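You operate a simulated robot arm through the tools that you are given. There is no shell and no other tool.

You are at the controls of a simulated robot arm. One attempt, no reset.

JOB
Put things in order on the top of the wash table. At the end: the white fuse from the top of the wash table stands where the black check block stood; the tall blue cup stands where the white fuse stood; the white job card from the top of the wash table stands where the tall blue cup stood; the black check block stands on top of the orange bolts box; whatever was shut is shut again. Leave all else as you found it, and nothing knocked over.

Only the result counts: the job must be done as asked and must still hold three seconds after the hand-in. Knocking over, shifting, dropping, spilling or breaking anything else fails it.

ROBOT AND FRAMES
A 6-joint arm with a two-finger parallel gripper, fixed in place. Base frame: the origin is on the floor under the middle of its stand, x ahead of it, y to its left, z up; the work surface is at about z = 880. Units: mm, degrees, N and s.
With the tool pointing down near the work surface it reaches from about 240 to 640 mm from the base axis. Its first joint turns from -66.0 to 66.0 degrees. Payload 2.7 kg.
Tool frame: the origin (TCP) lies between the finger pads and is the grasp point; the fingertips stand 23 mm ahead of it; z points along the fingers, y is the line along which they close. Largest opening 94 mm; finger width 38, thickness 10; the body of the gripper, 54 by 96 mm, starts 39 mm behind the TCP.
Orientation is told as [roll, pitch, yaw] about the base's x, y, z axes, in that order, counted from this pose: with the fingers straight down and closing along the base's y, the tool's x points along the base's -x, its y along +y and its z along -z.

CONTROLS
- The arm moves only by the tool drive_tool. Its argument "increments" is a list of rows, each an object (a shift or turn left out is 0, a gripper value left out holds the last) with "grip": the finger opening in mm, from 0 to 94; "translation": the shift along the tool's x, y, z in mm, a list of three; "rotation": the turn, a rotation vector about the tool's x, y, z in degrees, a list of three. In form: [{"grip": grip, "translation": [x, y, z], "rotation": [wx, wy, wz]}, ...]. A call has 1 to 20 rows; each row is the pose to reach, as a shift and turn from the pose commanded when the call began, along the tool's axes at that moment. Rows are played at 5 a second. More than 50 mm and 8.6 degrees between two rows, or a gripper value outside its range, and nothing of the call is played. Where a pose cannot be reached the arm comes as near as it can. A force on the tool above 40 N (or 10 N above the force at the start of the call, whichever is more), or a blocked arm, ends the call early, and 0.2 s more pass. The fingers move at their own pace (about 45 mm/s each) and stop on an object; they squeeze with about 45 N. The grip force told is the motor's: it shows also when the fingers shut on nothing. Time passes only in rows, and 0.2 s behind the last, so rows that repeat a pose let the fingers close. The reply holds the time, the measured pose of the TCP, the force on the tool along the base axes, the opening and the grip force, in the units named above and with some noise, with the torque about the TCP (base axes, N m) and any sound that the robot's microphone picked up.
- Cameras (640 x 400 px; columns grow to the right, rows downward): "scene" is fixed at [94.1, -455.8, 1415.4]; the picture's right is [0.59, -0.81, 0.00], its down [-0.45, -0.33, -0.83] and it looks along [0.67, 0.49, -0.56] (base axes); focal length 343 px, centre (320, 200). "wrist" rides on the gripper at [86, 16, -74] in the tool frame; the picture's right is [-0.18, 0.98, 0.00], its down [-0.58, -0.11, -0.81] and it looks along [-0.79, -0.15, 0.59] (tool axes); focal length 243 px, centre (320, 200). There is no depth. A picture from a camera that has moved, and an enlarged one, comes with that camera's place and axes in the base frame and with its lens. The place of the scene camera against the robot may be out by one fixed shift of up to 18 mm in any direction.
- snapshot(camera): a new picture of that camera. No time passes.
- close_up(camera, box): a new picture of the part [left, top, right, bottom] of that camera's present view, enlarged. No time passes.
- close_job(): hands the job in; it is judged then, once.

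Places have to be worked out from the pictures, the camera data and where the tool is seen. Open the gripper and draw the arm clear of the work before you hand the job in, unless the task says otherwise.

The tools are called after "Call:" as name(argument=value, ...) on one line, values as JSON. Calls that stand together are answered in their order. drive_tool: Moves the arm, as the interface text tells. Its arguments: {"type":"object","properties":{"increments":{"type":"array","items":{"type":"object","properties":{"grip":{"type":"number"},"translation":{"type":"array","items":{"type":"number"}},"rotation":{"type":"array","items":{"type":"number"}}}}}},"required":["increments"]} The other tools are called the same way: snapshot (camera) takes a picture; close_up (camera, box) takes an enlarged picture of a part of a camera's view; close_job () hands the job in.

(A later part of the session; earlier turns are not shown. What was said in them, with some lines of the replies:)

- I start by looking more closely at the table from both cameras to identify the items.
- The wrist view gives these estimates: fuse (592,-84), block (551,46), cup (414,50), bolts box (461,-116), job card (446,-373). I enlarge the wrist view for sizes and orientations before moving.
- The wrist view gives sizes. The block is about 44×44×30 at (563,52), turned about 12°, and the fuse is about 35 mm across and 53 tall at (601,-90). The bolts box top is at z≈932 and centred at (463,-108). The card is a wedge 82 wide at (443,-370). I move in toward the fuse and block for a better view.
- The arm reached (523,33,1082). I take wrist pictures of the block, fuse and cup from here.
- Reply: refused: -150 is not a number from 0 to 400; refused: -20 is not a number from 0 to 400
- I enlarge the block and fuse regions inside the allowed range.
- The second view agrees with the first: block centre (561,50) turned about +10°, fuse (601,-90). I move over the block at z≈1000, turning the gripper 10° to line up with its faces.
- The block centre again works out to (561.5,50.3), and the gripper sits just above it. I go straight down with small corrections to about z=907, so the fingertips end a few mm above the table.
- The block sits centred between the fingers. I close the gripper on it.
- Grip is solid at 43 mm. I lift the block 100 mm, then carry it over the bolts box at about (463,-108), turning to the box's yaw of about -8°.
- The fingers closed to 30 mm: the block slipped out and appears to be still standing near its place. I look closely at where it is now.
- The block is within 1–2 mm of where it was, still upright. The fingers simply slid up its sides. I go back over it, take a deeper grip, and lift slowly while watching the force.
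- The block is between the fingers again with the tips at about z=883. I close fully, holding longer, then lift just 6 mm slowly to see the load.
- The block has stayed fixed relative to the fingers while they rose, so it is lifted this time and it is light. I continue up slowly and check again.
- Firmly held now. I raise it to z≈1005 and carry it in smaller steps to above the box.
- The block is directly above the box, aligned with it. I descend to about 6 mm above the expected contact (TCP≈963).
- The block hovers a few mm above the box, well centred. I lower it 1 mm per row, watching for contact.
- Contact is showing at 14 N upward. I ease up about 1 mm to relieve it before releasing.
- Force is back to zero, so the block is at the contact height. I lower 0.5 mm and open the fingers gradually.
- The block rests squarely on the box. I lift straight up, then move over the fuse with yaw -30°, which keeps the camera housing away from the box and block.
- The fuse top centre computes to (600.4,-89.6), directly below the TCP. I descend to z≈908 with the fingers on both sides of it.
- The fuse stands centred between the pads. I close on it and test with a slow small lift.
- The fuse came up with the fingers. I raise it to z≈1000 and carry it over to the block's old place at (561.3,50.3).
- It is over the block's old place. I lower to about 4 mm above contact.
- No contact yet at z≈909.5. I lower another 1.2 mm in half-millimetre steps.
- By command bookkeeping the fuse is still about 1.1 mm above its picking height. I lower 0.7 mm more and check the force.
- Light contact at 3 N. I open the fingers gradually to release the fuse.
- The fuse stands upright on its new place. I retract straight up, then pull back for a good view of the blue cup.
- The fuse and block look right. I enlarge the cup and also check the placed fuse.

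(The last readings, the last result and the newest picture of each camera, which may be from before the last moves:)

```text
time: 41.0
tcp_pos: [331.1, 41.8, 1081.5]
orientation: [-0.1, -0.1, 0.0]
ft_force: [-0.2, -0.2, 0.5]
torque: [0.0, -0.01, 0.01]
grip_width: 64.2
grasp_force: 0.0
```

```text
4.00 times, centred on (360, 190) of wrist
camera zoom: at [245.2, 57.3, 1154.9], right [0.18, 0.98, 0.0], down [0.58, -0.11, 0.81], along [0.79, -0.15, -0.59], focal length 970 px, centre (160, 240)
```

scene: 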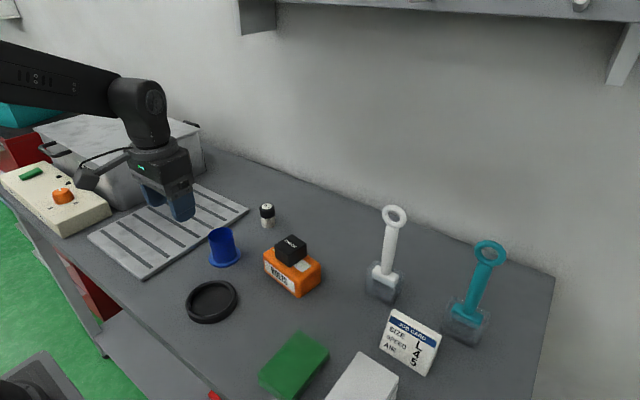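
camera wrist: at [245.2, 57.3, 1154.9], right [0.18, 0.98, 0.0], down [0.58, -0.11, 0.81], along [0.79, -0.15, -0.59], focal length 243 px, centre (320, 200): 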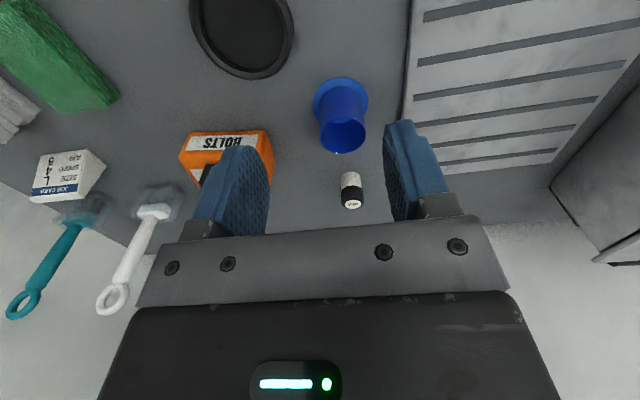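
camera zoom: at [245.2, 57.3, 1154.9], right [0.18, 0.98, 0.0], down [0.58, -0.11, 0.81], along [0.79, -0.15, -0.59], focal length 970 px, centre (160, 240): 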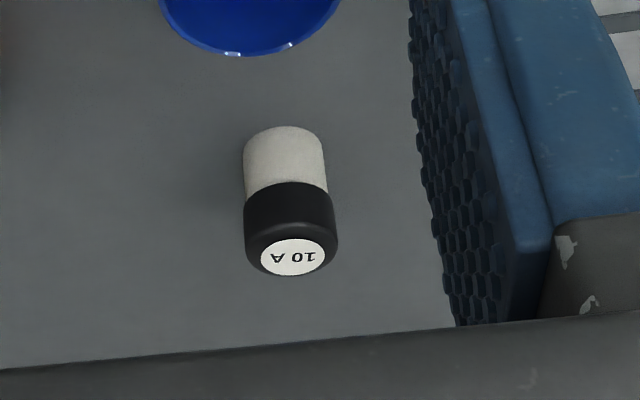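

The cup centre works out to (416.5,51.3), with a 34 mm flange radius, a body about 50.5 mm in diameter and its rim at z≈945. I move directly above it with the fingers opened to 80.

Call:
drive_tool(increments=[{"grip": 80, "translation": [-15, 2, 10]}, {"translation": [-38, 4, 26]}, {"translation": [-62, 7, 45]}, {"translation": [-80, 9, 62]}, {"translation": [-85.4, 9.5, 71]}, {"translation": [-85.4, 9.5, 71]}])

Call:
snapshot(camera="wrist")

```text
time: 42.4
tcp_pos: [415.7, 49.8, 1008.3]
orientation: [0.0, -0.1, -0.1]
ft_force: [-0.2, -0.3, 0.2]
torque: [0.0, 0.02, -0.01]
grip_width: 79.7
grasp_force: 0.1
```

```text
taken
camera wrist: at [329.6, 65.9, 1083.2], right [0.18, 0.98, 0.0], down [0.58, -0.11, 0.81], along [0.79, -0.15, -0.59], focal length 243 px, centre (320, 200)
```

wrist: 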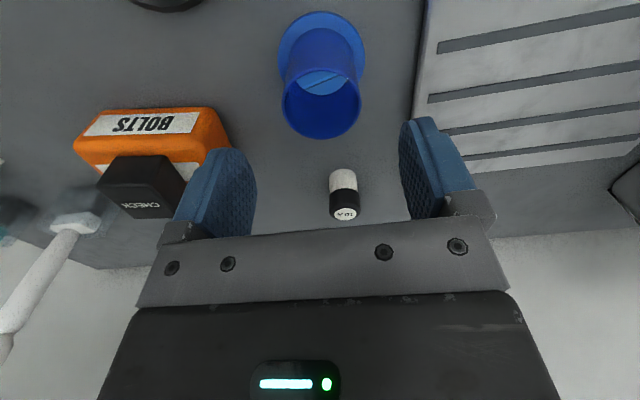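

There are lines visible inside the cup, so I zoom in to see if it holds anything.

Call:
close_up(camera="wrist", box=[256, 40, 384, 120])

```text
5.00 times, centred on (320, 80) of wrist
camera zoom: at [329.6, 65.9, 1083.2], right [0.18, 0.98, 0.0], down [0.58, -0.11, 0.81], along [0.79, -0.15, -0.59], focal length 1213 px, centre (320, 800)
```

zoom: 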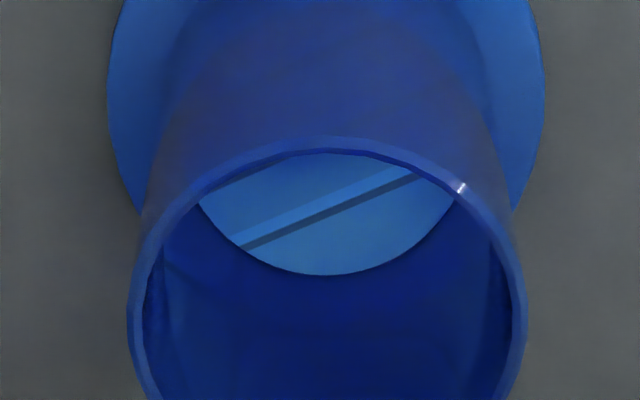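

The lines are only ridges on the cup's floor; it is empty. I descend 92 mm to grip the body above the flange.

Call:
drive_tool(increments=[{"translation": [0, 1.1, 20]}, {"translation": [0, 1.1, 42]}, {"translation": [0, 1.1, 62]}, {"translation": [0, 1.1, 78]}, {"translation": [0, 1.1, 88]}, {"translation": [0, 1.1, 92]}, {"translation": [0, 1.1, 92]}])

Call:
snapshot(camera="wrist")

Call:
close_up(camera="scene", box=[160, 190, 320, 290])

```text
time: 44.0
tcp_pos: [412.6, 51.0, 917.0]
orientation: [0.0, 0.0, 0.1]
ft_force: [0.8, 0.4, 0.2]
torque: [0.01, 0.0, -0.02]
grip_width: 80.0
grasp_force: 0.1
```

```text
taken
camera wrist: at [328.3, 66.7, 991.9], right [0.18, 0.98, 0.0], down [0.58, -0.11, 0.81], along [0.79, -0.15, -0.59], focal length 243 px, centre (320, 200)
```

wrist: 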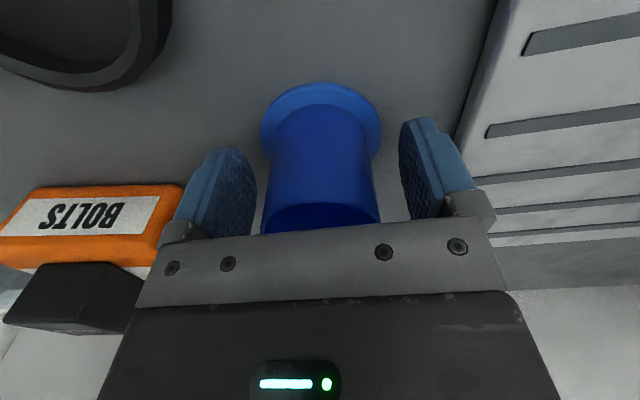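

```text
4.00 times, centred on (240, 240) of scene
camera zoom: at [94.1, -455.8, 1415.4], right [0.59, -0.81, 0.0], down [-0.45, -0.33, -0.83], along [0.67, 0.49, -0.56], focal length 1372 px, centre (640, 40)
```

zoom: 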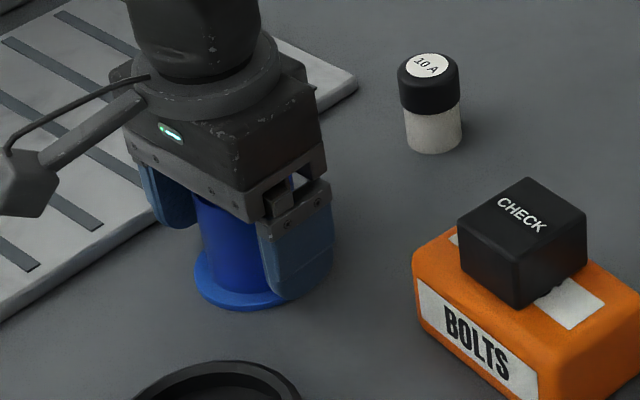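

The cup sits between the fingers with the tips above the flange. I shift 1.5 mm forward to centre on it, close, and test with a slow small lift.

Call:
drive_tool(increments=[{"grip": 60, "translation": [-1.5, 0, 0]}, {"grip": 45, "translation": [-1.5, 0, 0]}, {"grip": 40, "translation": [-1.5, 0, 0]}, {"grip": 40, "translation": [-1.5, 0, 0]}, {"grip": 40, "translation": [-1.5, 0, 0]}, {"grip": 40, "translation": [-1.5, 0, 0]}])

Call:
drive_tool(increments=[{"translation": [0, 0, -1]}, {"translation": [0, 0, -2.5]}, {"translation": [0, 0, -5]}, {"translation": [0, 0, -8]}, {"translation": [0, 0, -12]}, {"translation": [0, 0, -16]}, {"translation": [0, 0, -20]}])

Call:
snapshot(camera="wrist")

Call:
close_up(camera="scene", box=[160, 190, 320, 290])

```text
time: 45.4
tcp_pos: [416.4, 50.0, 918.0]
orientation: [0.1, 0.0, 0.0]
ft_force: [-0.3, -0.4, 0.4]
torque: [-0.01, -0.01, -0.01]
grip_width: 50.3
grasp_force: 44.9
```

```text
time: 47.0
tcp_pos: [416.0, 50.3, 937.4]
orientation: [0.0, 0.1, 0.0]
ft_force: [0.5, -0.7, -1.7]
torque: [-0.01, 0.0, 0.01]
grip_width: 50.4
grasp_force: 45.1
```

```text
taken
camera wrist: at [330.4, 66.6, 1011.5], right [0.18, 0.98, 0.0], down [0.58, -0.11, 0.81], along [0.79, -0.15, -0.59], focal length 243 px, centre (320, 200)
```

wrist: 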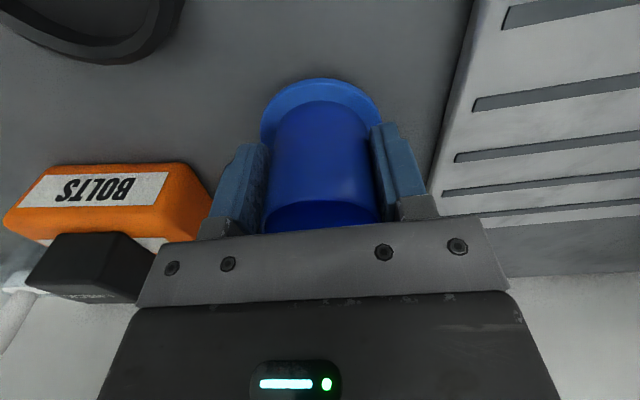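

```text
4.00 times, centred on (240, 240) of scene
camera zoom: at [94.1, -455.8, 1415.4], right [0.59, -0.81, 0.0], down [-0.45, -0.33, -0.83], along [0.67, 0.49, -0.56], focal length 1372 px, centre (640, 40)
```

zoom: 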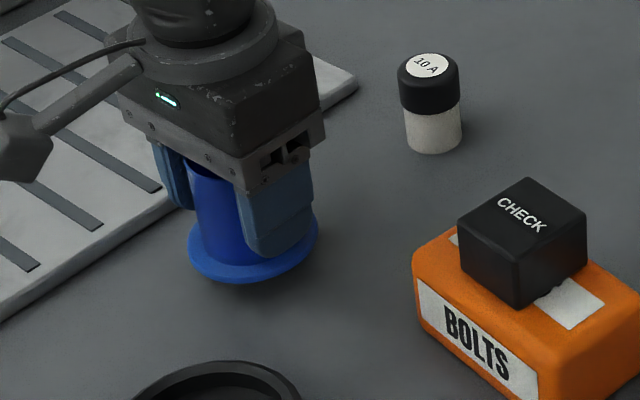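

The cup is held and lifted level. I raise it to z≈1030, then carry it above everything to the fuse's old place, turning to yaw -30° on the way.

Call:
drive_tool(increments=[{"translation": [0, 0, -8]}, {"translation": [0, 0, -22]}, {"translation": [0, 0, -38]}, {"translation": [0, 0, -56]}, {"translation": [0, 0, -74]}, {"translation": [0, 0, -88]}, {"translation": [0, 0, -93]}, {"translation": [-8, -6, -93], "rotation": [0, 0, 1.3]}, {"translation": [-22, -17, -93], "rotation": [0, 0, 3.6]}, {"translation": [-42, -32, -93], "rotation": [0, 0, 6.9]}, {"translation": [-64, -49, -93], "rotation": [0, 0, 10.4]}, {"translation": [-86, -65.6, -93], "rotation": [0, 0, 14]}, {"translation": [-108, -82.3, -93], "rotation": [0, 0, 17.6]}, {"translation": [-130, -99.1, -93], "rotation": [0, 0, 21.2]}, {"translation": [-150, -114.4, -93], "rotation": [0, 0, 24.5]}, {"translation": [-168, -128.1, -93], "rotation": [0, 0, 27.4]}, {"translation": [-179, -136.5, -93], "rotation": [0, 0, 29.2]}, {"translation": [-183.9, -140.2, -93], "rotation": [0, 0, 30]}, {"translation": [-183.9, -140.2, -93], "rotation": [0, 0, 30]}])

Call:
snapshot(camera="wrist")

Call:
snapshot(camera="scene")

```text
time: 51.0
tcp_pos: [599.4, -91.3, 1032.2]
orientation: [-0.1, 0.0, -30.1]
ft_force: [-0.4, 0.3, -0.4]
torque: [-0.02, -0.02, 0.02]
grip_width: 50.1
grasp_force: 44.9
```

```text
taken
camera wrist: at [533.7, -33.2, 1104.5], right [0.65, 0.76, 0.0], down [0.45, -0.39, 0.81], along [0.61, -0.53, -0.59], focal length 243 px, centre (320, 200)
```

wrist: 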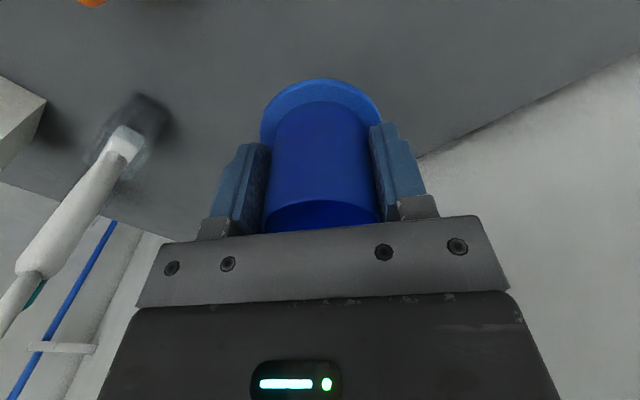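

```text
taken
```

scene: 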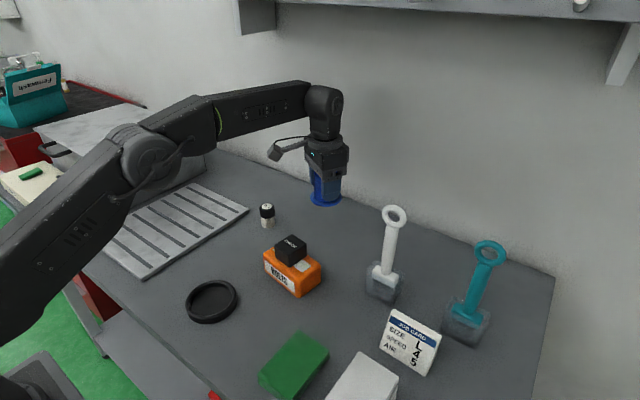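

Everything is stable and the cup hangs level above the fuse's old place. I lower it 108 mm, leaving about 5 mm to go.

Call:
drive_tool(increments=[{"translation": [0, 0, 10]}, {"translation": [0, 0, 28]}, {"translation": [0, 0, 48]}, {"translation": [0, 0, 68]}, {"translation": [0, 0, 86]}, {"translation": [0, 0, 99]}, {"translation": [0, 0, 106]}, {"translation": [0, 0, 109]}, {"translation": [0, 0, 109]}])

Call:
drive_tool(increments=[{"translation": [0, 0, 1]}, {"translation": [0, 0, 2]}, {"translation": [0, 0, 3]}, {"translation": [0, 0, 3]}])

```text
time: 53.0
tcp_pos: [599.9, -90.0, 921.4]
orientation: [0.0, 0.0, -30.0]
ft_force: [-0.5, -0.3, -0.8]
torque: [-0.01, 0.0, 0.01]
grip_width: 50.2
grasp_force: 44.8
```

```text
time: 54.0
tcp_pos: [600.5, -88.7, 918.1]
orientation: [0.0, 0.1, -30.0]
ft_force: [0.0, 0.3, -1.0]
torque: [-0.01, -0.01, 0.04]
grip_width: 50.2
grasp_force: 44.9
```

No contact yet. I lower the last millimetre in small steps.

Call:
drive_tool(increments=[{"translation": [0, 0, 0.4]}, {"translation": [0, 0, 0.8]}, {"translation": [0, 0, 0.8]}])

```text
time: 54.8
tcp_pos: [600.9, -89.0, 916.6]
orientation: [0.1, -0.1, -29.9]
ft_force: [-0.1, 0.6, -0.7]
torque: [0.0, 0.01, 0.06]
grip_width: 50.1
grasp_force: 45.0
```

Call:
drive_tool(increments=[{"translation": [0, 0, 0.3]}, {"translation": [0, 0, 0.5]}, {"translation": [0, 0, 0.5]}])

```text
time: 55.6
tcp_pos: [600.7, -88.5, 917.1]
orientation: [0.1, -0.2, -30.1]
ft_force: [-2.2, 0.9, 5.7]
torque: [-0.11, 0.1, -0.04]
grip_width: 50.2
grasp_force: 44.7
```

The base is touching with a 5.7 N reaction. I open the fingers gradually to release the cup.

Call:
drive_tool(increments=[{"grip": 52}, {"grip": 56}, {"grip": 62}, {"grip": 70}, {"grip": 80}, {"grip": 80}])

Call:
snapshot(camera="wrist")

Call:
close_up(camera="scene", box=[230, 150, 390, 250])

```text
time: 57.0
tcp_pos: [600.3, -89.3, 917.2]
orientation: [0.0, 0.0, -30.1]
ft_force: [-0.3, 0.0, -0.7]
torque: [0.01, -0.01, -0.02]
grip_width: 79.8
grasp_force: 0.0
```

```text
taken
camera wrist: at [534.1, -32.4, 991.0], right [0.65, 0.76, 0.0], down [0.45, -0.39, 0.81], along [0.61, -0.53, -0.59], focal length 243 px, centre (320, 200)
```

wrist: 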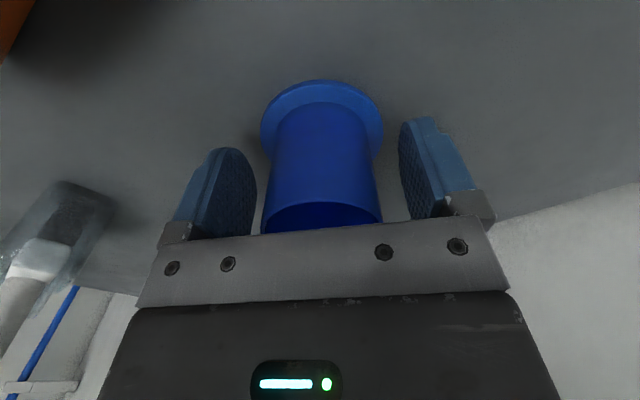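

```text
4.00 times, centred on (310, 200) of scene
camera zoom: at [94.1, -455.8, 1415.4], right [0.59, -0.81, 0.0], down [-0.45, -0.33, -0.83], along [0.67, 0.49, -0.56], focal length 1372 px, centre (360, 200)
```

zoom: 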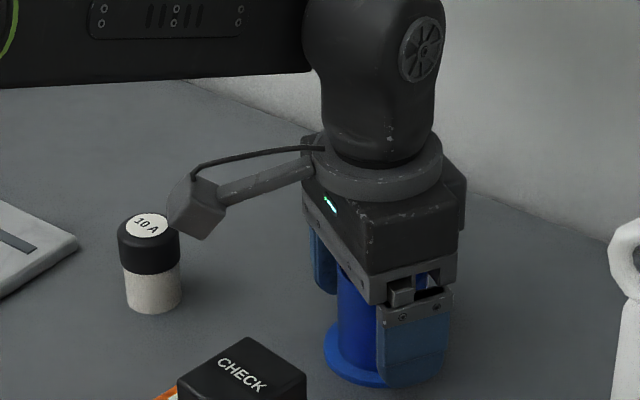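

The cup stands on the fuse's old place. I retract straight up, swing back over the table behind the box, and go to a viewing pose in front of the job card.

Call:
drive_tool(increments=[{"translation": [0, 0, -10]}, {"translation": [0, 0, -40]}, {"translation": [0, 0, -80]}, {"translation": [0, 0, -120]}, {"translation": [22, -25, -122], "rotation": [0, 0, -3]}, {"translation": [50, -56, -128], "rotation": [0, 0, -7]}, {"translation": [78, -88, -134], "rotation": [0, 0, -11]}, {"translation": [104, -118, -140], "rotation": [0, 0, -15]}, {"translation": [125.9, -142, -145], "rotation": [0, 0, -19]}, {"translation": [121, -183, -150], "rotation": [0, 0, -23]}, {"translation": [116, -224, -155], "rotation": [0, 0, -26]}, {"translation": [111, -265, -160], "rotation": [0, 0, -29]}, {"translation": [106, -305, -162], "rotation": [0, 0, -30]}, {"translation": [102, -332, -163], "rotation": [0, 0, -30]}, {"translation": [100.2, -346.5, -163], "rotation": [0, 0, -30]}, {"translation": [100.2, -346.5, -163], "rotation": [0, 0, -30]}])

Call:
snapshot(camera="wrist")

Call:
snapshot(camera="scene")

```text
time: 60.4
tcp_pos: [339.0, -338.4, 1078.9]
orientation: [0.0, -0.2, 0.0]
ft_force: [0.4, 0.0, -0.2]
torque: [0.03, 0.05, 0.01]
grip_width: 80.0
grasp_force: 0.1
```

```text
taken
camera wrist: at [252.5, -323.2, 1154.0], right [0.18, 0.98, 0.0], down [0.58, -0.11, 0.81], along [0.79, -0.15, -0.59], focal length 243 px, centre (320, 200)
```

wrist: 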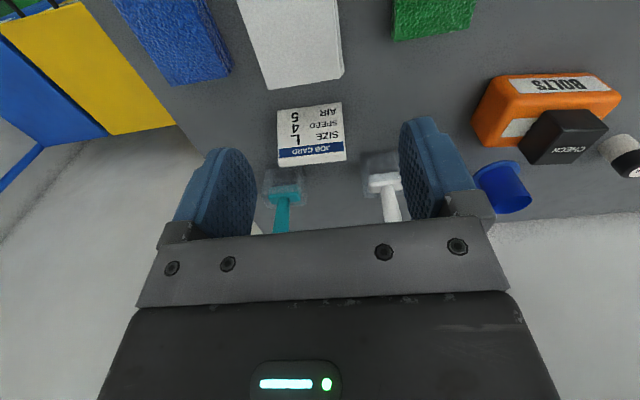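

```text
taken
```

scene: 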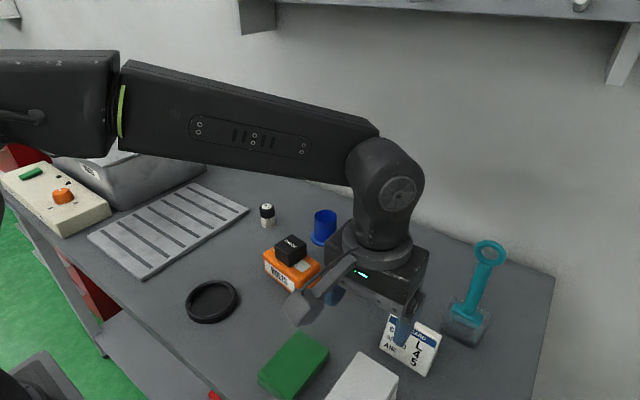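

All placed items look fine. I enlarge the card to locate it precisely.

Call:
close_up(camera="wrist", box=[240, 80, 400, 180])

Call:
close_up(camera="scene", box=[200, 180, 360, 280])

```text
4.00 times, centred on (320, 130) of wrist
camera zoom: at [252.5, -323.2, 1154.0], right [0.18, 0.98, 0.0], down [0.58, -0.11, 0.81], along [0.79, -0.15, -0.59], focal length 970 px, centre (320, 480)
```

zoom: 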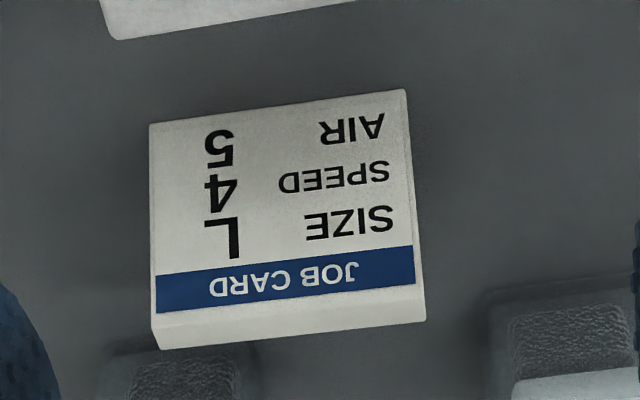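

```text
4.00 times, centred on (280, 230) of scene
camera zoom: at [94.1, -455.8, 1415.4], right [0.59, -0.81, 0.0], down [-0.45, -0.33, -0.83], along [0.67, 0.49, -0.56], focal length 1372 px, centre (480, 80)
```

zoom: 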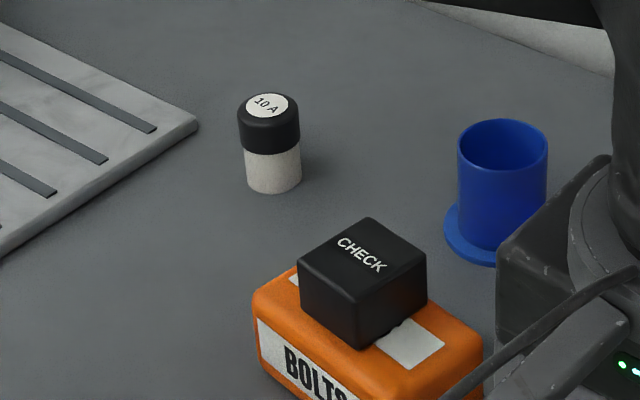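

The card is at footprint centre (442.5,-370), 81.4 mm wide, yaw about -2°, top at z≈943, with its mass centre near x=447. I move above (447,-370) with the fingers fully open.

Call:
drive_tool(increments=[{"grip": 94, "translation": [-20, -6, 8]}, {"translation": [-45, -13, 20], "rotation": [0, 0, 0.9]}, {"translation": [-70, -20, 35], "rotation": [0, 0, 1.8]}, {"translation": [-95, -27, 48], "rotation": [0, 0, 1.8]}, {"translation": [-108.2, -31, 59], "rotation": [0, 0, 1.8]}, {"translation": [-108.2, -31, 59], "rotation": [0, 0, 1.8]}])

Call:
snapshot(camera="wrist")

Call:
close_up(camera="wrist", box=[240, 0, 400, 100])

```text
time: 61.8
tcp_pos: [449.7, -370.6, 1021.1]
orientation: [0.0, 0.1, -1.8]
ft_force: [-0.4, -0.3, 0.0]
torque: [-0.01, 0.02, 0.0]
grip_width: 93.9
grasp_force: 0.1
```

```text
taken
camera wrist: at [363.6, -351.9, 1095.9], right [0.22, 0.98, 0.0], down [0.58, -0.13, 0.81], along [0.79, -0.17, -0.59], focal length 243 px, centre (320, 200)
```

wrist: 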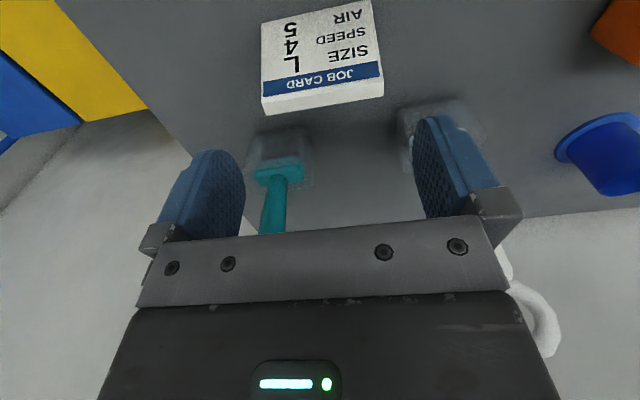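

```text
4.00 times, centred on (320, 50) of wrist
camera zoom: at [363.6, -351.9, 1095.9], right [0.22, 0.98, 0.0], down [0.58, -0.13, 0.81], along [0.79, -0.17, -0.59], focal length 970 px, centre (320, 800)
```

zoom: 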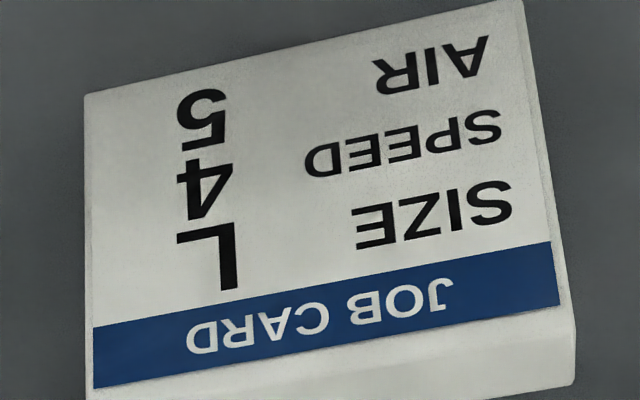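

The card's centre line computes to y≈-369.3, so I shift +1.2 mm in y and -2 mm in x and descend until the tips are just above the card's top.

Call:
drive_tool(increments=[{"translation": [2, 1.2, 15]}, {"translation": [2, 1.2, 35]}, {"translation": [2, 1.2, 48]}, {"translation": [2, 1.2, 50]}, {"translation": [2, 1.2, 50]}])

Call:
snapshot(camera="wrist")

Call:
close_up(camera="scene", box=[340, 270, 480, 390])

```text
time: 63.0
tcp_pos: [446.6, -369.1, 969.6]
orientation: [0.0, -0.1, -1.9]
ft_force: [0.9, 0.1, -0.5]
torque: [-0.04, 0.05, 0.02]
grip_width: 94.1
grasp_force: 0.1
```

```text
taken
camera wrist: at [361.6, -350.0, 1044.7], right [0.22, 0.98, 0.0], down [0.58, -0.13, 0.81], along [0.79, -0.17, -0.59], focal length 243 px, centre (320, 200)
```

wrist: 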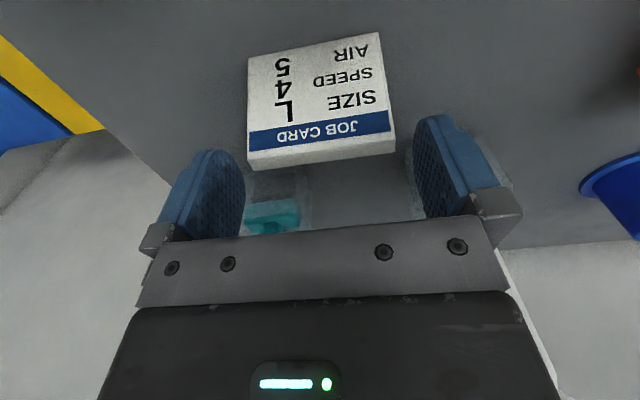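

```text
3.33 times, centred on (410, 330) of scene
camera zoom: at [94.1, -455.8, 1415.4], right [0.59, -0.81, 0.0], down [-0.45, -0.33, -0.83], along [0.67, 0.49, -0.56], focal length 1143 px, centre (20, -233)
```

zoom: 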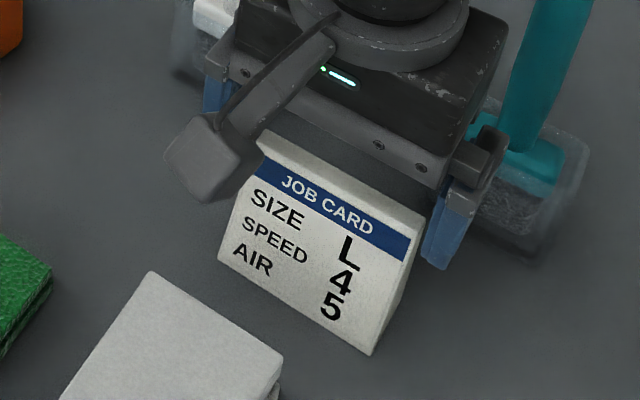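

The fingers straddle the card, but the left gap looks tighter, so I zoom in before going lower.

Call:
close_up(camera="wrist", box=[180, 100, 340, 200])

Call:
close_up(camera="wrist", box=[320, 80, 480, 180])

```text
4.00 times, centred on (260, 150) of wrist
camera zoom: at [361.6, -350.0, 1044.7], right [0.22, 0.98, 0.0], down [0.58, -0.13, 0.81], along [0.79, -0.17, -0.59], focal length 970 px, centre (560, 400)
```

zoom: 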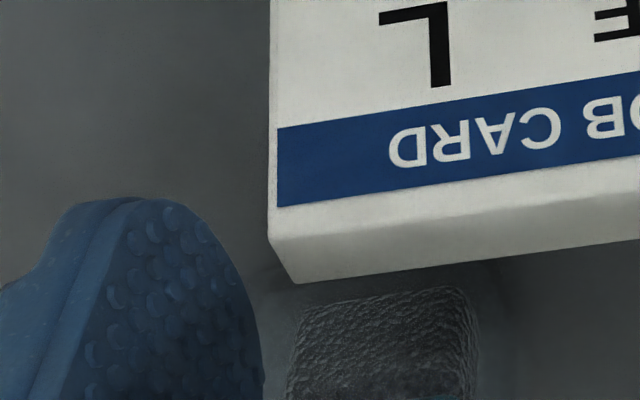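

```text
4.00 times, centred on (400, 130) of wrist
camera zoom: at [361.6, -350.0, 1044.7], right [0.22, 0.98, 0.0], down [0.58, -0.13, 0.81], along [0.79, -0.17, -0.59], focal length 970 px, centre (0, 480)
```

zoom: 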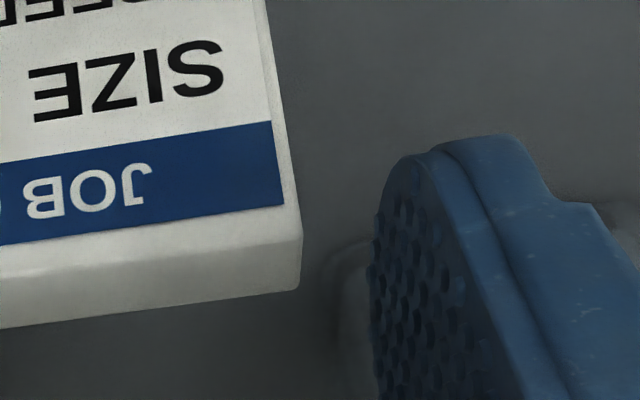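

The gaps are about 5 mm left and 8 mm right. I shift -1.3 mm in y and descend 56 mm along the card's sides.

Call:
drive_tool(increments=[{"translation": [0, -1.3, 0]}, {"translation": [0, -1.3, 6]}, {"translation": [0, -1.3, 16]}, {"translation": [0, -1.3, 30]}, {"translation": [0, -1.3, 44]}, {"translation": [0, -1.3, 53]}, {"translation": [0, -1.3, 56]}, {"translation": [0, -1.3, 56]}])

Call:
snapshot(camera="wrist")

Call:
close_up(camera="scene", box=[340, 270, 480, 390])

```text
time: 64.8
tcp_pos: [445.9, -372.3, 914.7]
orientation: [0.0, -0.1, -1.8]
ft_force: [0.2, 0.2, 0.1]
torque: [0.01, 0.0, -0.03]
grip_width: 93.9
grasp_force: 0.1
```

```text
taken
camera wrist: at [360.8, -352.2, 989.2], right [0.22, 0.98, 0.0], down [0.58, -0.13, 0.81], along [0.79, -0.17, -0.59], focal length 243 px, centre (320, 200)
```

wrist: 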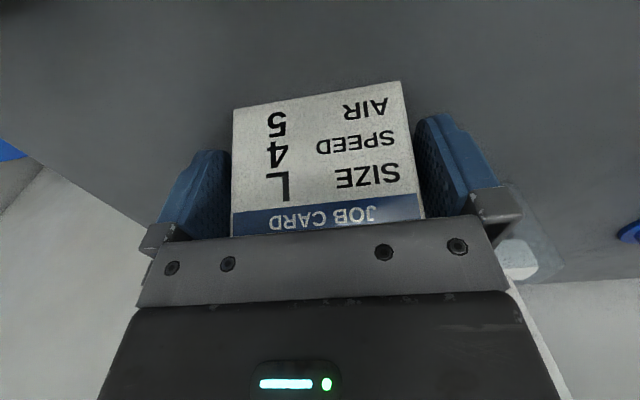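

```text
3.33 times, centred on (410, 330) of scene
camera zoom: at [94.1, -455.8, 1415.4], right [0.59, -0.81, 0.0], down [-0.45, -0.33, -0.83], along [0.67, 0.49, -0.56], focal length 1143 px, centre (20, -233)
```

zoom: 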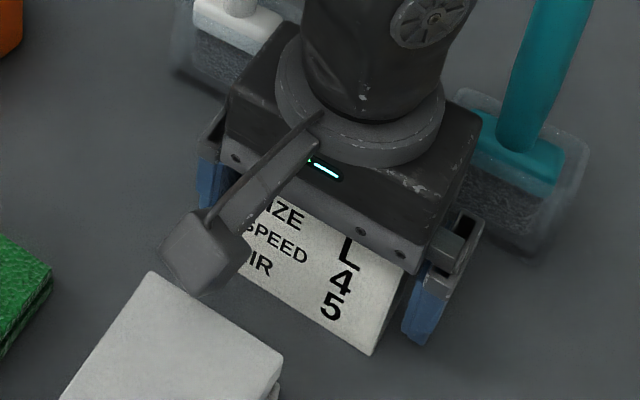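

The card fits between the fingers without contact. I close on its sides and test with a slow small lift.

Call:
drive_tool(increments=[{"grip": 86}, {"grip": 80}, {"grip": 72}, {"grip": 72}, {"grip": 72}, {"grip": 72}])

Call:
drive_tool(increments=[{"translation": [0, 0, -1]}, {"translation": [0, 0, -2.5]}, {"translation": [0, 0, -5]}, {"translation": [0, 0, -8]}, {"translation": [0, 0, -12]}, {"translation": [0, 0, -16]}, {"translation": [0, 0, -20]}])

Call:
snapshot(camera="wrist")

Call:
close_up(camera="scene", box=[340, 270, 480, 390])

```text
time: 66.2
tcp_pos: [446.8, -372.1, 916.3]
orientation: [0.0, 0.0, -1.8]
ft_force: [0.7, 0.2, -0.1]
torque: [0.01, 0.06, 0.05]
grip_width: 81.1
grasp_force: 44.9
```

```text
time: 67.8
tcp_pos: [447.4, -370.2, 936.2]
orientation: [-0.1, -0.1, -1.7]
ft_force: [0.0, -0.6, 0.2]
torque: [-0.02, 0.01, 0.01]
grip_width: 81.5
grasp_force: 45.5
```

```text
taken
camera wrist: at [360.6, -352.2, 1009.3], right [0.22, 0.98, 0.0], down [0.58, -0.13, 0.81], along [0.79, -0.17, -0.59], focal length 243 px, centre (320, 200)
```

wrist: 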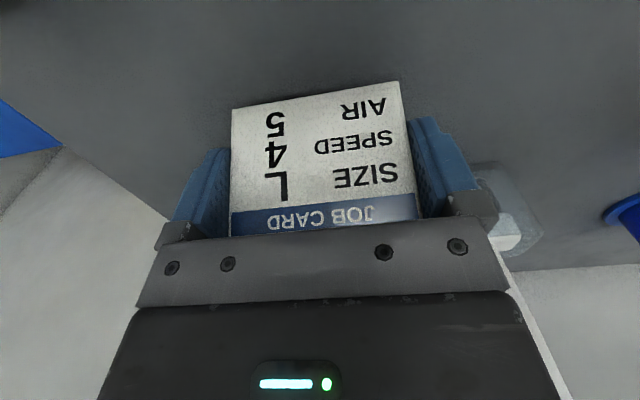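

```text
3.33 times, centred on (410, 330) of scene
camera zoom: at [94.1, -455.8, 1415.4], right [0.59, -0.81, 0.0], down [-0.45, -0.33, -0.83], along [0.67, 0.49, -0.56], focal length 1143 px, centre (20, -233)
```

zoom: 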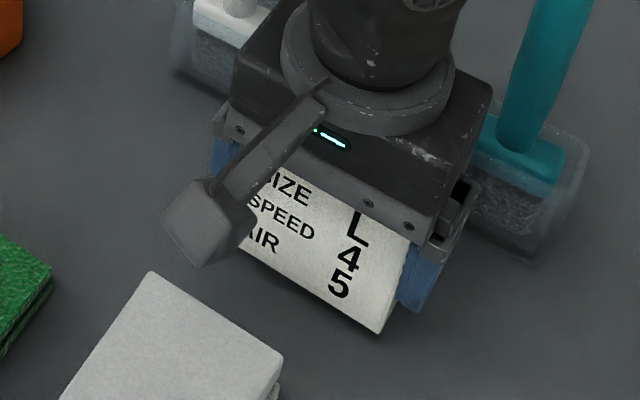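

The card is held level, 81 mm wide in the grip. I lift it to z≈1040 first so it clears the block on the box.

Call:
drive_tool(increments=[{"translation": [0, 0, -8]}, {"translation": [0, 0, -22]}, {"translation": [0, 0, -40]}, {"translation": [0, 0, -58]}, {"translation": [0, 0, -76]}, {"translation": [0, 0, -92]}, {"translation": [0, 0, -102]}, {"translation": [0, 0, -106]}, {"translation": [0, 0, -106]}])

Call:
snapshot(camera="wrist")

Call:
snapshot(camera="scene")

```text
time: 69.8
tcp_pos: [447.5, -369.5, 1041.3]
orientation: [-0.1, 0.0, -1.9]
ft_force: [0.6, 0.4, -1.2]
torque: [-0.01, -0.01, 0.01]
grip_width: 81.4
grasp_force: 45.1
```

```text
taken
camera wrist: at [360.7, -352.0, 1115.6], right [0.22, 0.98, 0.0], down [0.58, -0.13, 0.81], along [0.79, -0.17, -0.59], focal length 243 px, centre (320, 200)
```

wrist: 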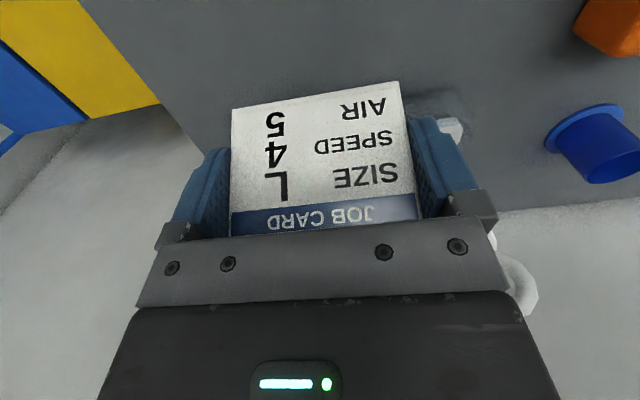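

```text
taken
```

scene: 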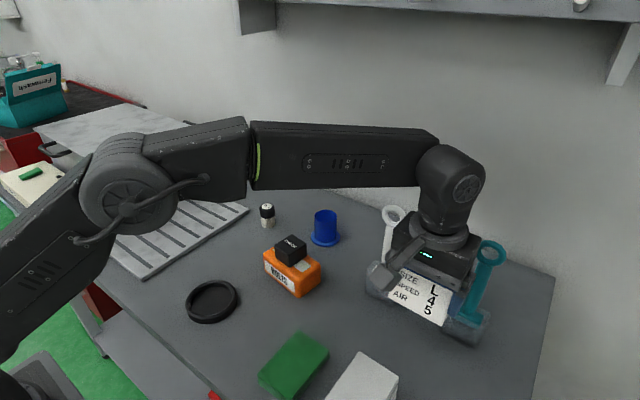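

The card is clear of everything. I back off a little in x to stay away from the white brush, then slide along y to above the cup's old place.

Call:
drive_tool(increments=[{"translation": [10, 2, 0]}, {"translation": [28, 8, 0]}, {"translation": [45, 22, 0]}, {"translation": [55, 45, 0]}, {"translation": [60, 72, 0]}, {"translation": [61, 102, 0]}, {"translation": [61, 134, 0]}, {"translation": [60, 166, 0]}, {"translation": [59, 198, 0]}, {"translation": [57, 230, 0]}, {"translation": [55, 262, 0]}, {"translation": [53, 294, 0]}, {"translation": [51, 326, 0]}, {"translation": [48, 356, 0]}, {"translation": [45, 382, 0]}, {"translation": [42, 403, 0]}, {"translation": [41, 416, 0]}, {"translation": [40.3, 420.9, 0]}, {"translation": [40.3, 420.9, 0]}])

Call:
snapshot(camera="wrist")

Call:
snapshot(camera="scene")

```text
time: 73.8
tcp_pos: [420.2, 51.4, 1039.4]
orientation: [0.0, -0.1, -1.8]
ft_force: [0.7, -0.4, -0.6]
torque: [0.01, -0.03, -0.01]
grip_width: 81.3
grasp_force: 45.0
```

```text
taken
camera wrist: at [334.2, 70.2, 1113.6], right [0.22, 0.98, 0.0], down [0.58, -0.13, 0.81], along [0.79, -0.17, -0.59], focal length 243 px, centre (320, 200)
```

wrist: 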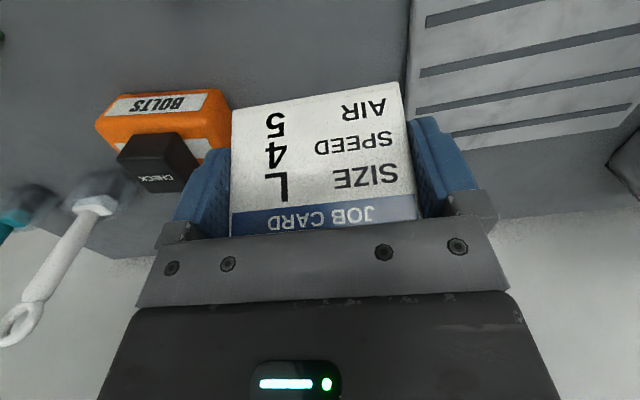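

```text
taken
```

scene: 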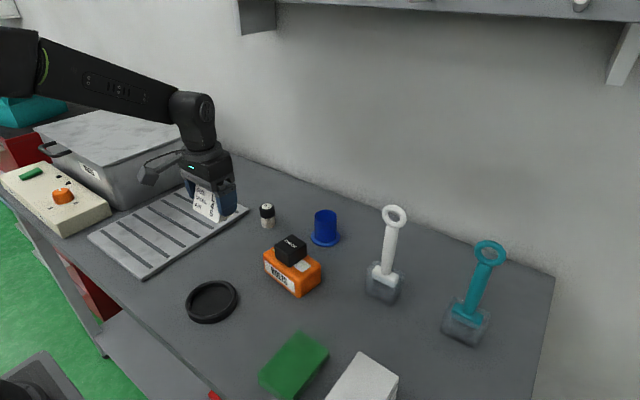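

The TCP is at (420,51), putting the card's footprint over the cup's old spot, clear of the mat. I lower 122 mm of the 126 mm.

Call:
drive_tool(increments=[{"translation": [0, -0.3, 10]}, {"translation": [0, -0.3, 28]}, {"translation": [0, -0.3, 48]}, {"translation": [0, -0.3, 68]}, {"translation": [0, -0.3, 88]}, {"translation": [0, -0.3, 105]}, {"translation": [0, -0.3, 116]}, {"translation": [0, -0.3, 121]}, {"translation": [0, -0.3, 122]}, {"translation": [0, -0.3, 122]}])

Call:
close_up(camera="scene", box=[140, 190, 300, 290])

Call:
snapshot(camera="wrist")

```text
time: 76.0
tcp_pos: [419.2, 52.7, 918.5]
orientation: [0.0, 0.0, -1.8]
ft_force: [0.5, 0.0, -0.1]
torque: [0.02, 0.05, 0.0]
grip_width: 81.2
grasp_force: 44.8
```

```text
4.00 times, centred on (220, 240) of scene
camera zoom: at [94.1, -455.8, 1415.4], right [0.59, -0.81, 0.0], down [-0.45, -0.33, -0.83], along [0.67, 0.49, -0.56], focal length 1372 px, centre (720, 40)
```

zoom: 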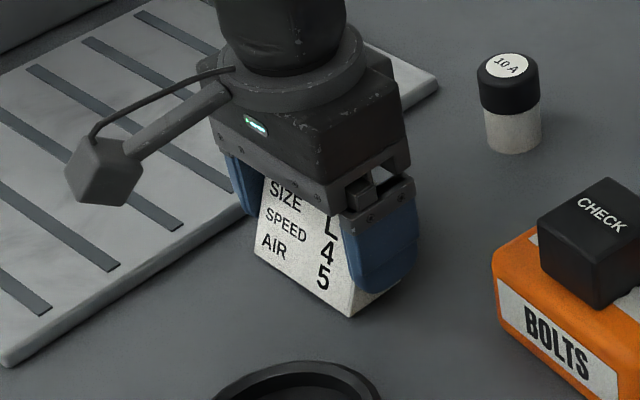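

```text
taken
camera wrist: at [333.6, 70.6, 993.1], right [0.22, 0.98, 0.0], down [0.58, -0.13, 0.81], along [0.79, -0.17, -0.59], focal length 243 px, centre (320, 200)
```

wrist: 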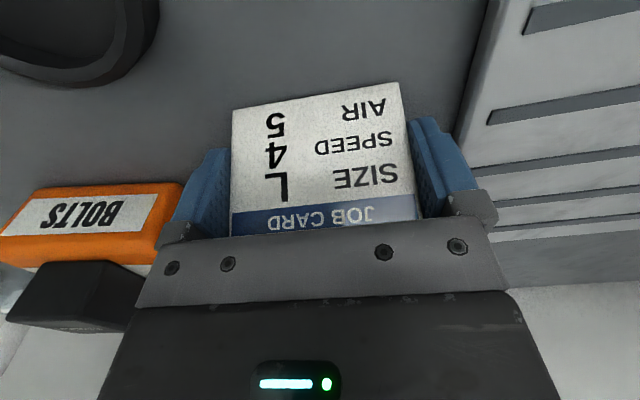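

About 4 mm remain. I lower 2.5 mm and then finer.

Call:
drive_tool(increments=[{"translation": [0, 0, 1]}, {"translation": [0, 0, 2]}, {"translation": [0, 0, 2.8]}, {"translation": [0, 0, 2.8]}])

Call:
drive_tool(increments=[{"translation": [0, 0, 0.4]}, {"translation": [0, 0, 0.7]}, {"translation": [0, 0, 0.7]}])

```text
time: 77.0
tcp_pos: [418.7, 50.6, 915.3]
orientation: [0.0, 0.0, -1.8]
ft_force: [0.3, 0.0, -1.2]
torque: [0.0, -0.02, -0.01]
grip_width: 81.4
grasp_force: 44.6
```

```text
time: 77.8
tcp_pos: [420.3, 51.0, 914.8]
orientation: [0.0, 0.0, -1.9]
ft_force: [0.4, 0.4, 0.0]
torque: [-0.02, -0.03, -0.03]
grip_width: 81.7
grasp_force: 45.2
```

Still free at about 0.5 mm above the picking height. I take another half millimetre.

Call:
drive_tool(increments=[{"translation": [0, 0, 0.3]}, {"translation": [0, 0, 0.5]}, {"translation": [0, 0, 0.5]}])

```text
time: 78.6
tcp_pos: [418.9, 50.7, 914.7]
orientation: [0.0, -0.2, -1.8]
ft_force: [-1.1, -1.2, 1.8]
torque: [-0.05, 0.08, -0.02]
grip_width: 81.0
grasp_force: 44.2
```

The card touches with about 2 N. I open the fingers gradually, to 92 at most.

Call:
drive_tool(increments=[{"grip": 82.5}, {"grip": 84}, {"grip": 87}, {"grip": 90}, {"grip": 93}, {"grip": 93}])

Call:
snapshot(camera="wrist")

Call:
close_up(camera="scene", box=[140, 190, 300, 290])

```text
time: 80.0
tcp_pos: [419.7, 51.7, 915.2]
orientation: [0.1, 0.0, -1.8]
ft_force: [0.4, 0.1, -0.8]
torque: [-0.01, 0.04, 0.03]
grip_width: 92.9
grasp_force: 0.0
```

```text
taken
camera wrist: at [333.7, 69.7, 989.2], right [0.22, 0.98, 0.0], down [0.58, -0.13, 0.81], along [0.79, -0.17, -0.59], focal length 243 px, centre (320, 200)
```

wrist: 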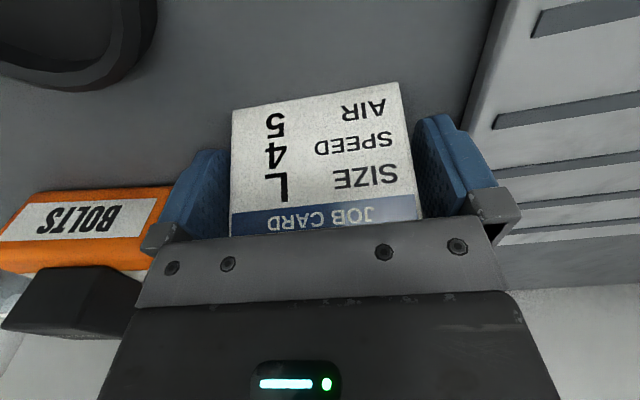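

```text
4.00 times, centred on (220, 240) of scene
camera zoom: at [94.1, -455.8, 1415.4], right [0.59, -0.81, 0.0], down [-0.45, -0.33, -0.83], along [0.67, 0.49, -0.56], focal length 1372 px, centre (720, 40)
```

zoom: 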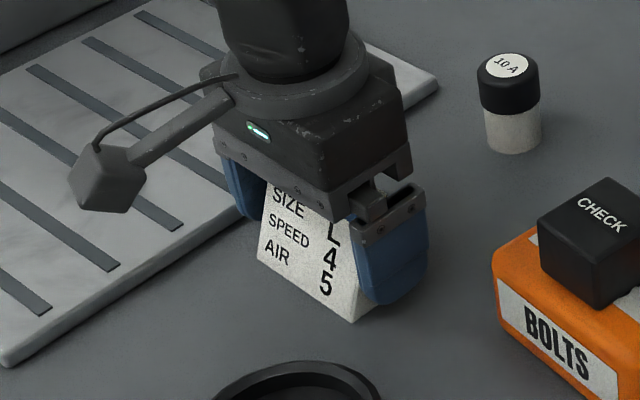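

The card stands free with gaps on both sides. I raise the gripper straight up, slowly at first, then well clear.

Call:
drive_tool(increments=[{"translation": [0, 0, -6]}, {"translation": [0, 0, -16]}, {"translation": [0, 0, -32]}, {"translation": [0, 0, -56]}, {"translation": [0, 0, -90]}, {"translation": [0, 0, -125]}, {"translation": [0, 0, -160]}, {"translation": [25, 0, -195]}, {"translation": [60, -5, -220]}, {"translation": [90, -10, -230]}, {"translation": [90, -10, -230]}])

Call:
snapshot(camera="wrist")

Call:
snapshot(camera="scene")

```text
time: 82.4
tcp_pos: [327.7, 43.3, 1146.0]
orientation: [-0.1, 0.0, -1.8]
ft_force: [-0.6, -0.3, -0.2]
torque: [0.03, -0.01, 0.02]
grip_width: 92.9
grasp_force: 0.1
```

```text
taken
camera wrist: at [242.4, 62.9, 1221.0], right [0.22, 0.98, 0.0], down [0.58, -0.13, 0.81], along [0.79, -0.17, -0.59], focal length 243 px, centre (320, 200)
```

wrist: 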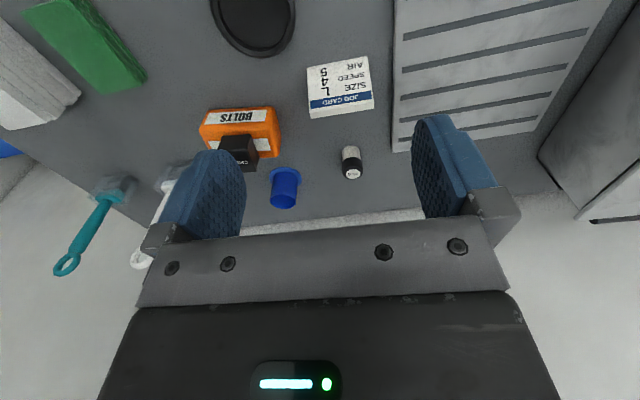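

```text
taken
```

scene: 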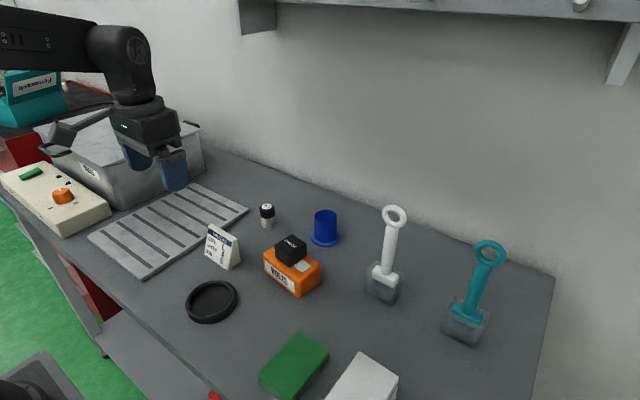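

All four items stand as required. I compare with the first enlarged scene view for a final position check.

Call:
close_up(camera="scene", box=[180, 180, 340, 280])

Call:
close_up(camera="wrist", box=[240, 40, 400, 140])

Call:
close_up(camera="wrist", box=[220, 110, 380, 210])

```text
4.00 times, centred on (260, 230) of scene
camera zoom: at [94.1, -455.8, 1415.4], right [0.59, -0.81, 0.0], down [-0.45, -0.33, -0.83], along [0.67, 0.49, -0.56], focal length 1372 px, centre (560, 80)
```

zoom: 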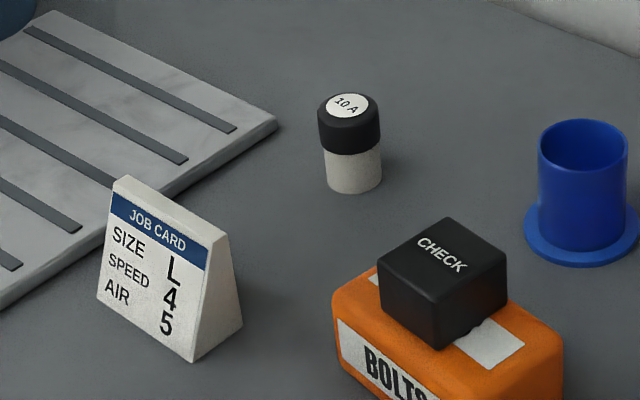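

```text
4.00 times, centred on (320, 90) of wrist
camera zoom: at [242.4, 62.9, 1221.0], right [0.22, 0.98, 0.0], down [0.58, -0.13, 0.81], along [0.79, -0.17, -0.59], focal length 970 px, centre (320, 640)
```

zoom: 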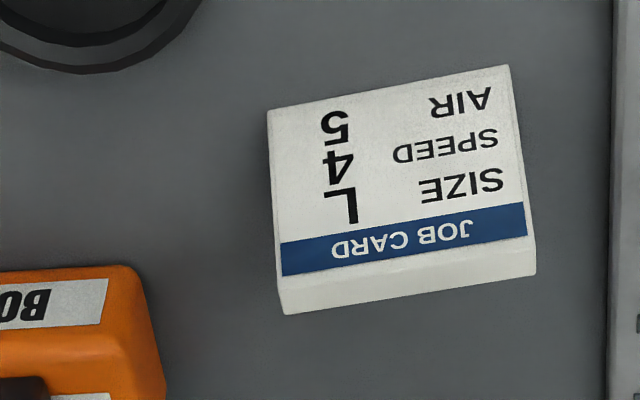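

```text
4.00 times, centred on (300, 160) of wrist
camera zoom: at [242.4, 62.9, 1221.0], right [0.22, 0.98, 0.0], down [0.58, -0.13, 0.81], along [0.79, -0.17, -0.59], focal length 970 px, centre (400, 360)
```

zoom: 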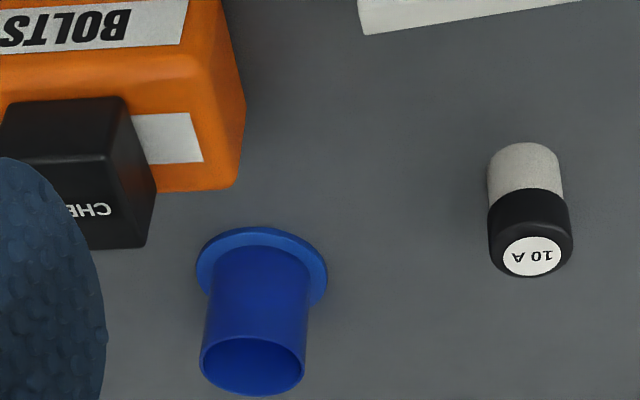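

Against the first pictures, the fuse, cup and card each sit within about 4 mm of their targets. The block is squarely on the box, and nothing else has moved. I raise the arm a bit further clear before handing in.

Call:
drive_tool(increments=[{"grip": 94, "translation": [0, 0, -30]}, {"translation": [0, 0, -65]}, {"translation": [0, 0, -70]}, {"translation": [0, 0, -70]}])

Call:
snapshot(camera="scene")

```text
time: 83.4
tcp_pos: [328.0, 44.2, 1215.6]
orientation: [0.0, -0.1, -1.8]
ft_force: [-2.1, 0.0, 0.4]
torque: [0.0, -0.03, 0.01]
grip_width: 94.1
grasp_force: 0.1
```

```text
taken
```

scene: 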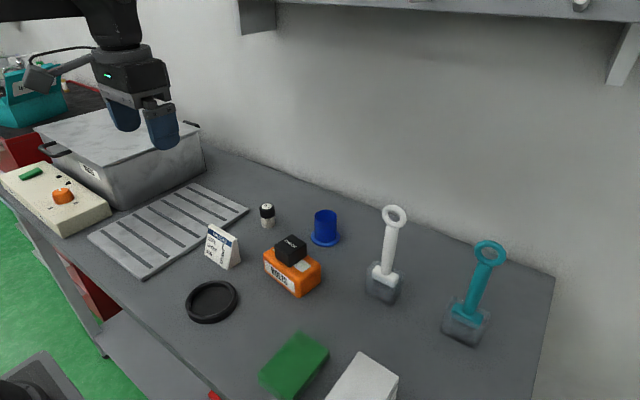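

The arm is clear with the gripper open, every item stands where asked, and nothing was opened or knocked over. I hand the job in.

Call:
close_job()

```text
The job is handed in.
```

The job is done and handed in; the hand-in reply did not include a verdict.

| Item | Now stands |
|---|---|
| White fuse | where the black check block stood |
| Tall blue cup | where the white fuse stood |
| White job card | where the tall blue cup stood, facing the same way as before |
| Black check block | on top of the orange bolts box |

- **Placement:** compared with the first pictures, the fuse, cup and card each sit within about 4 mm of their target spots.
- **Slip:** on the first try the fingers slid off the check block. It stayed upright and moved no more than 1–2 mm, and the second grip held.
- **The rest:** I opened nothing, so there was nothing to shut again. The last pictures show nothing knocked over and nothing else moved. The gripper is open and the arm is raised clear of the table.
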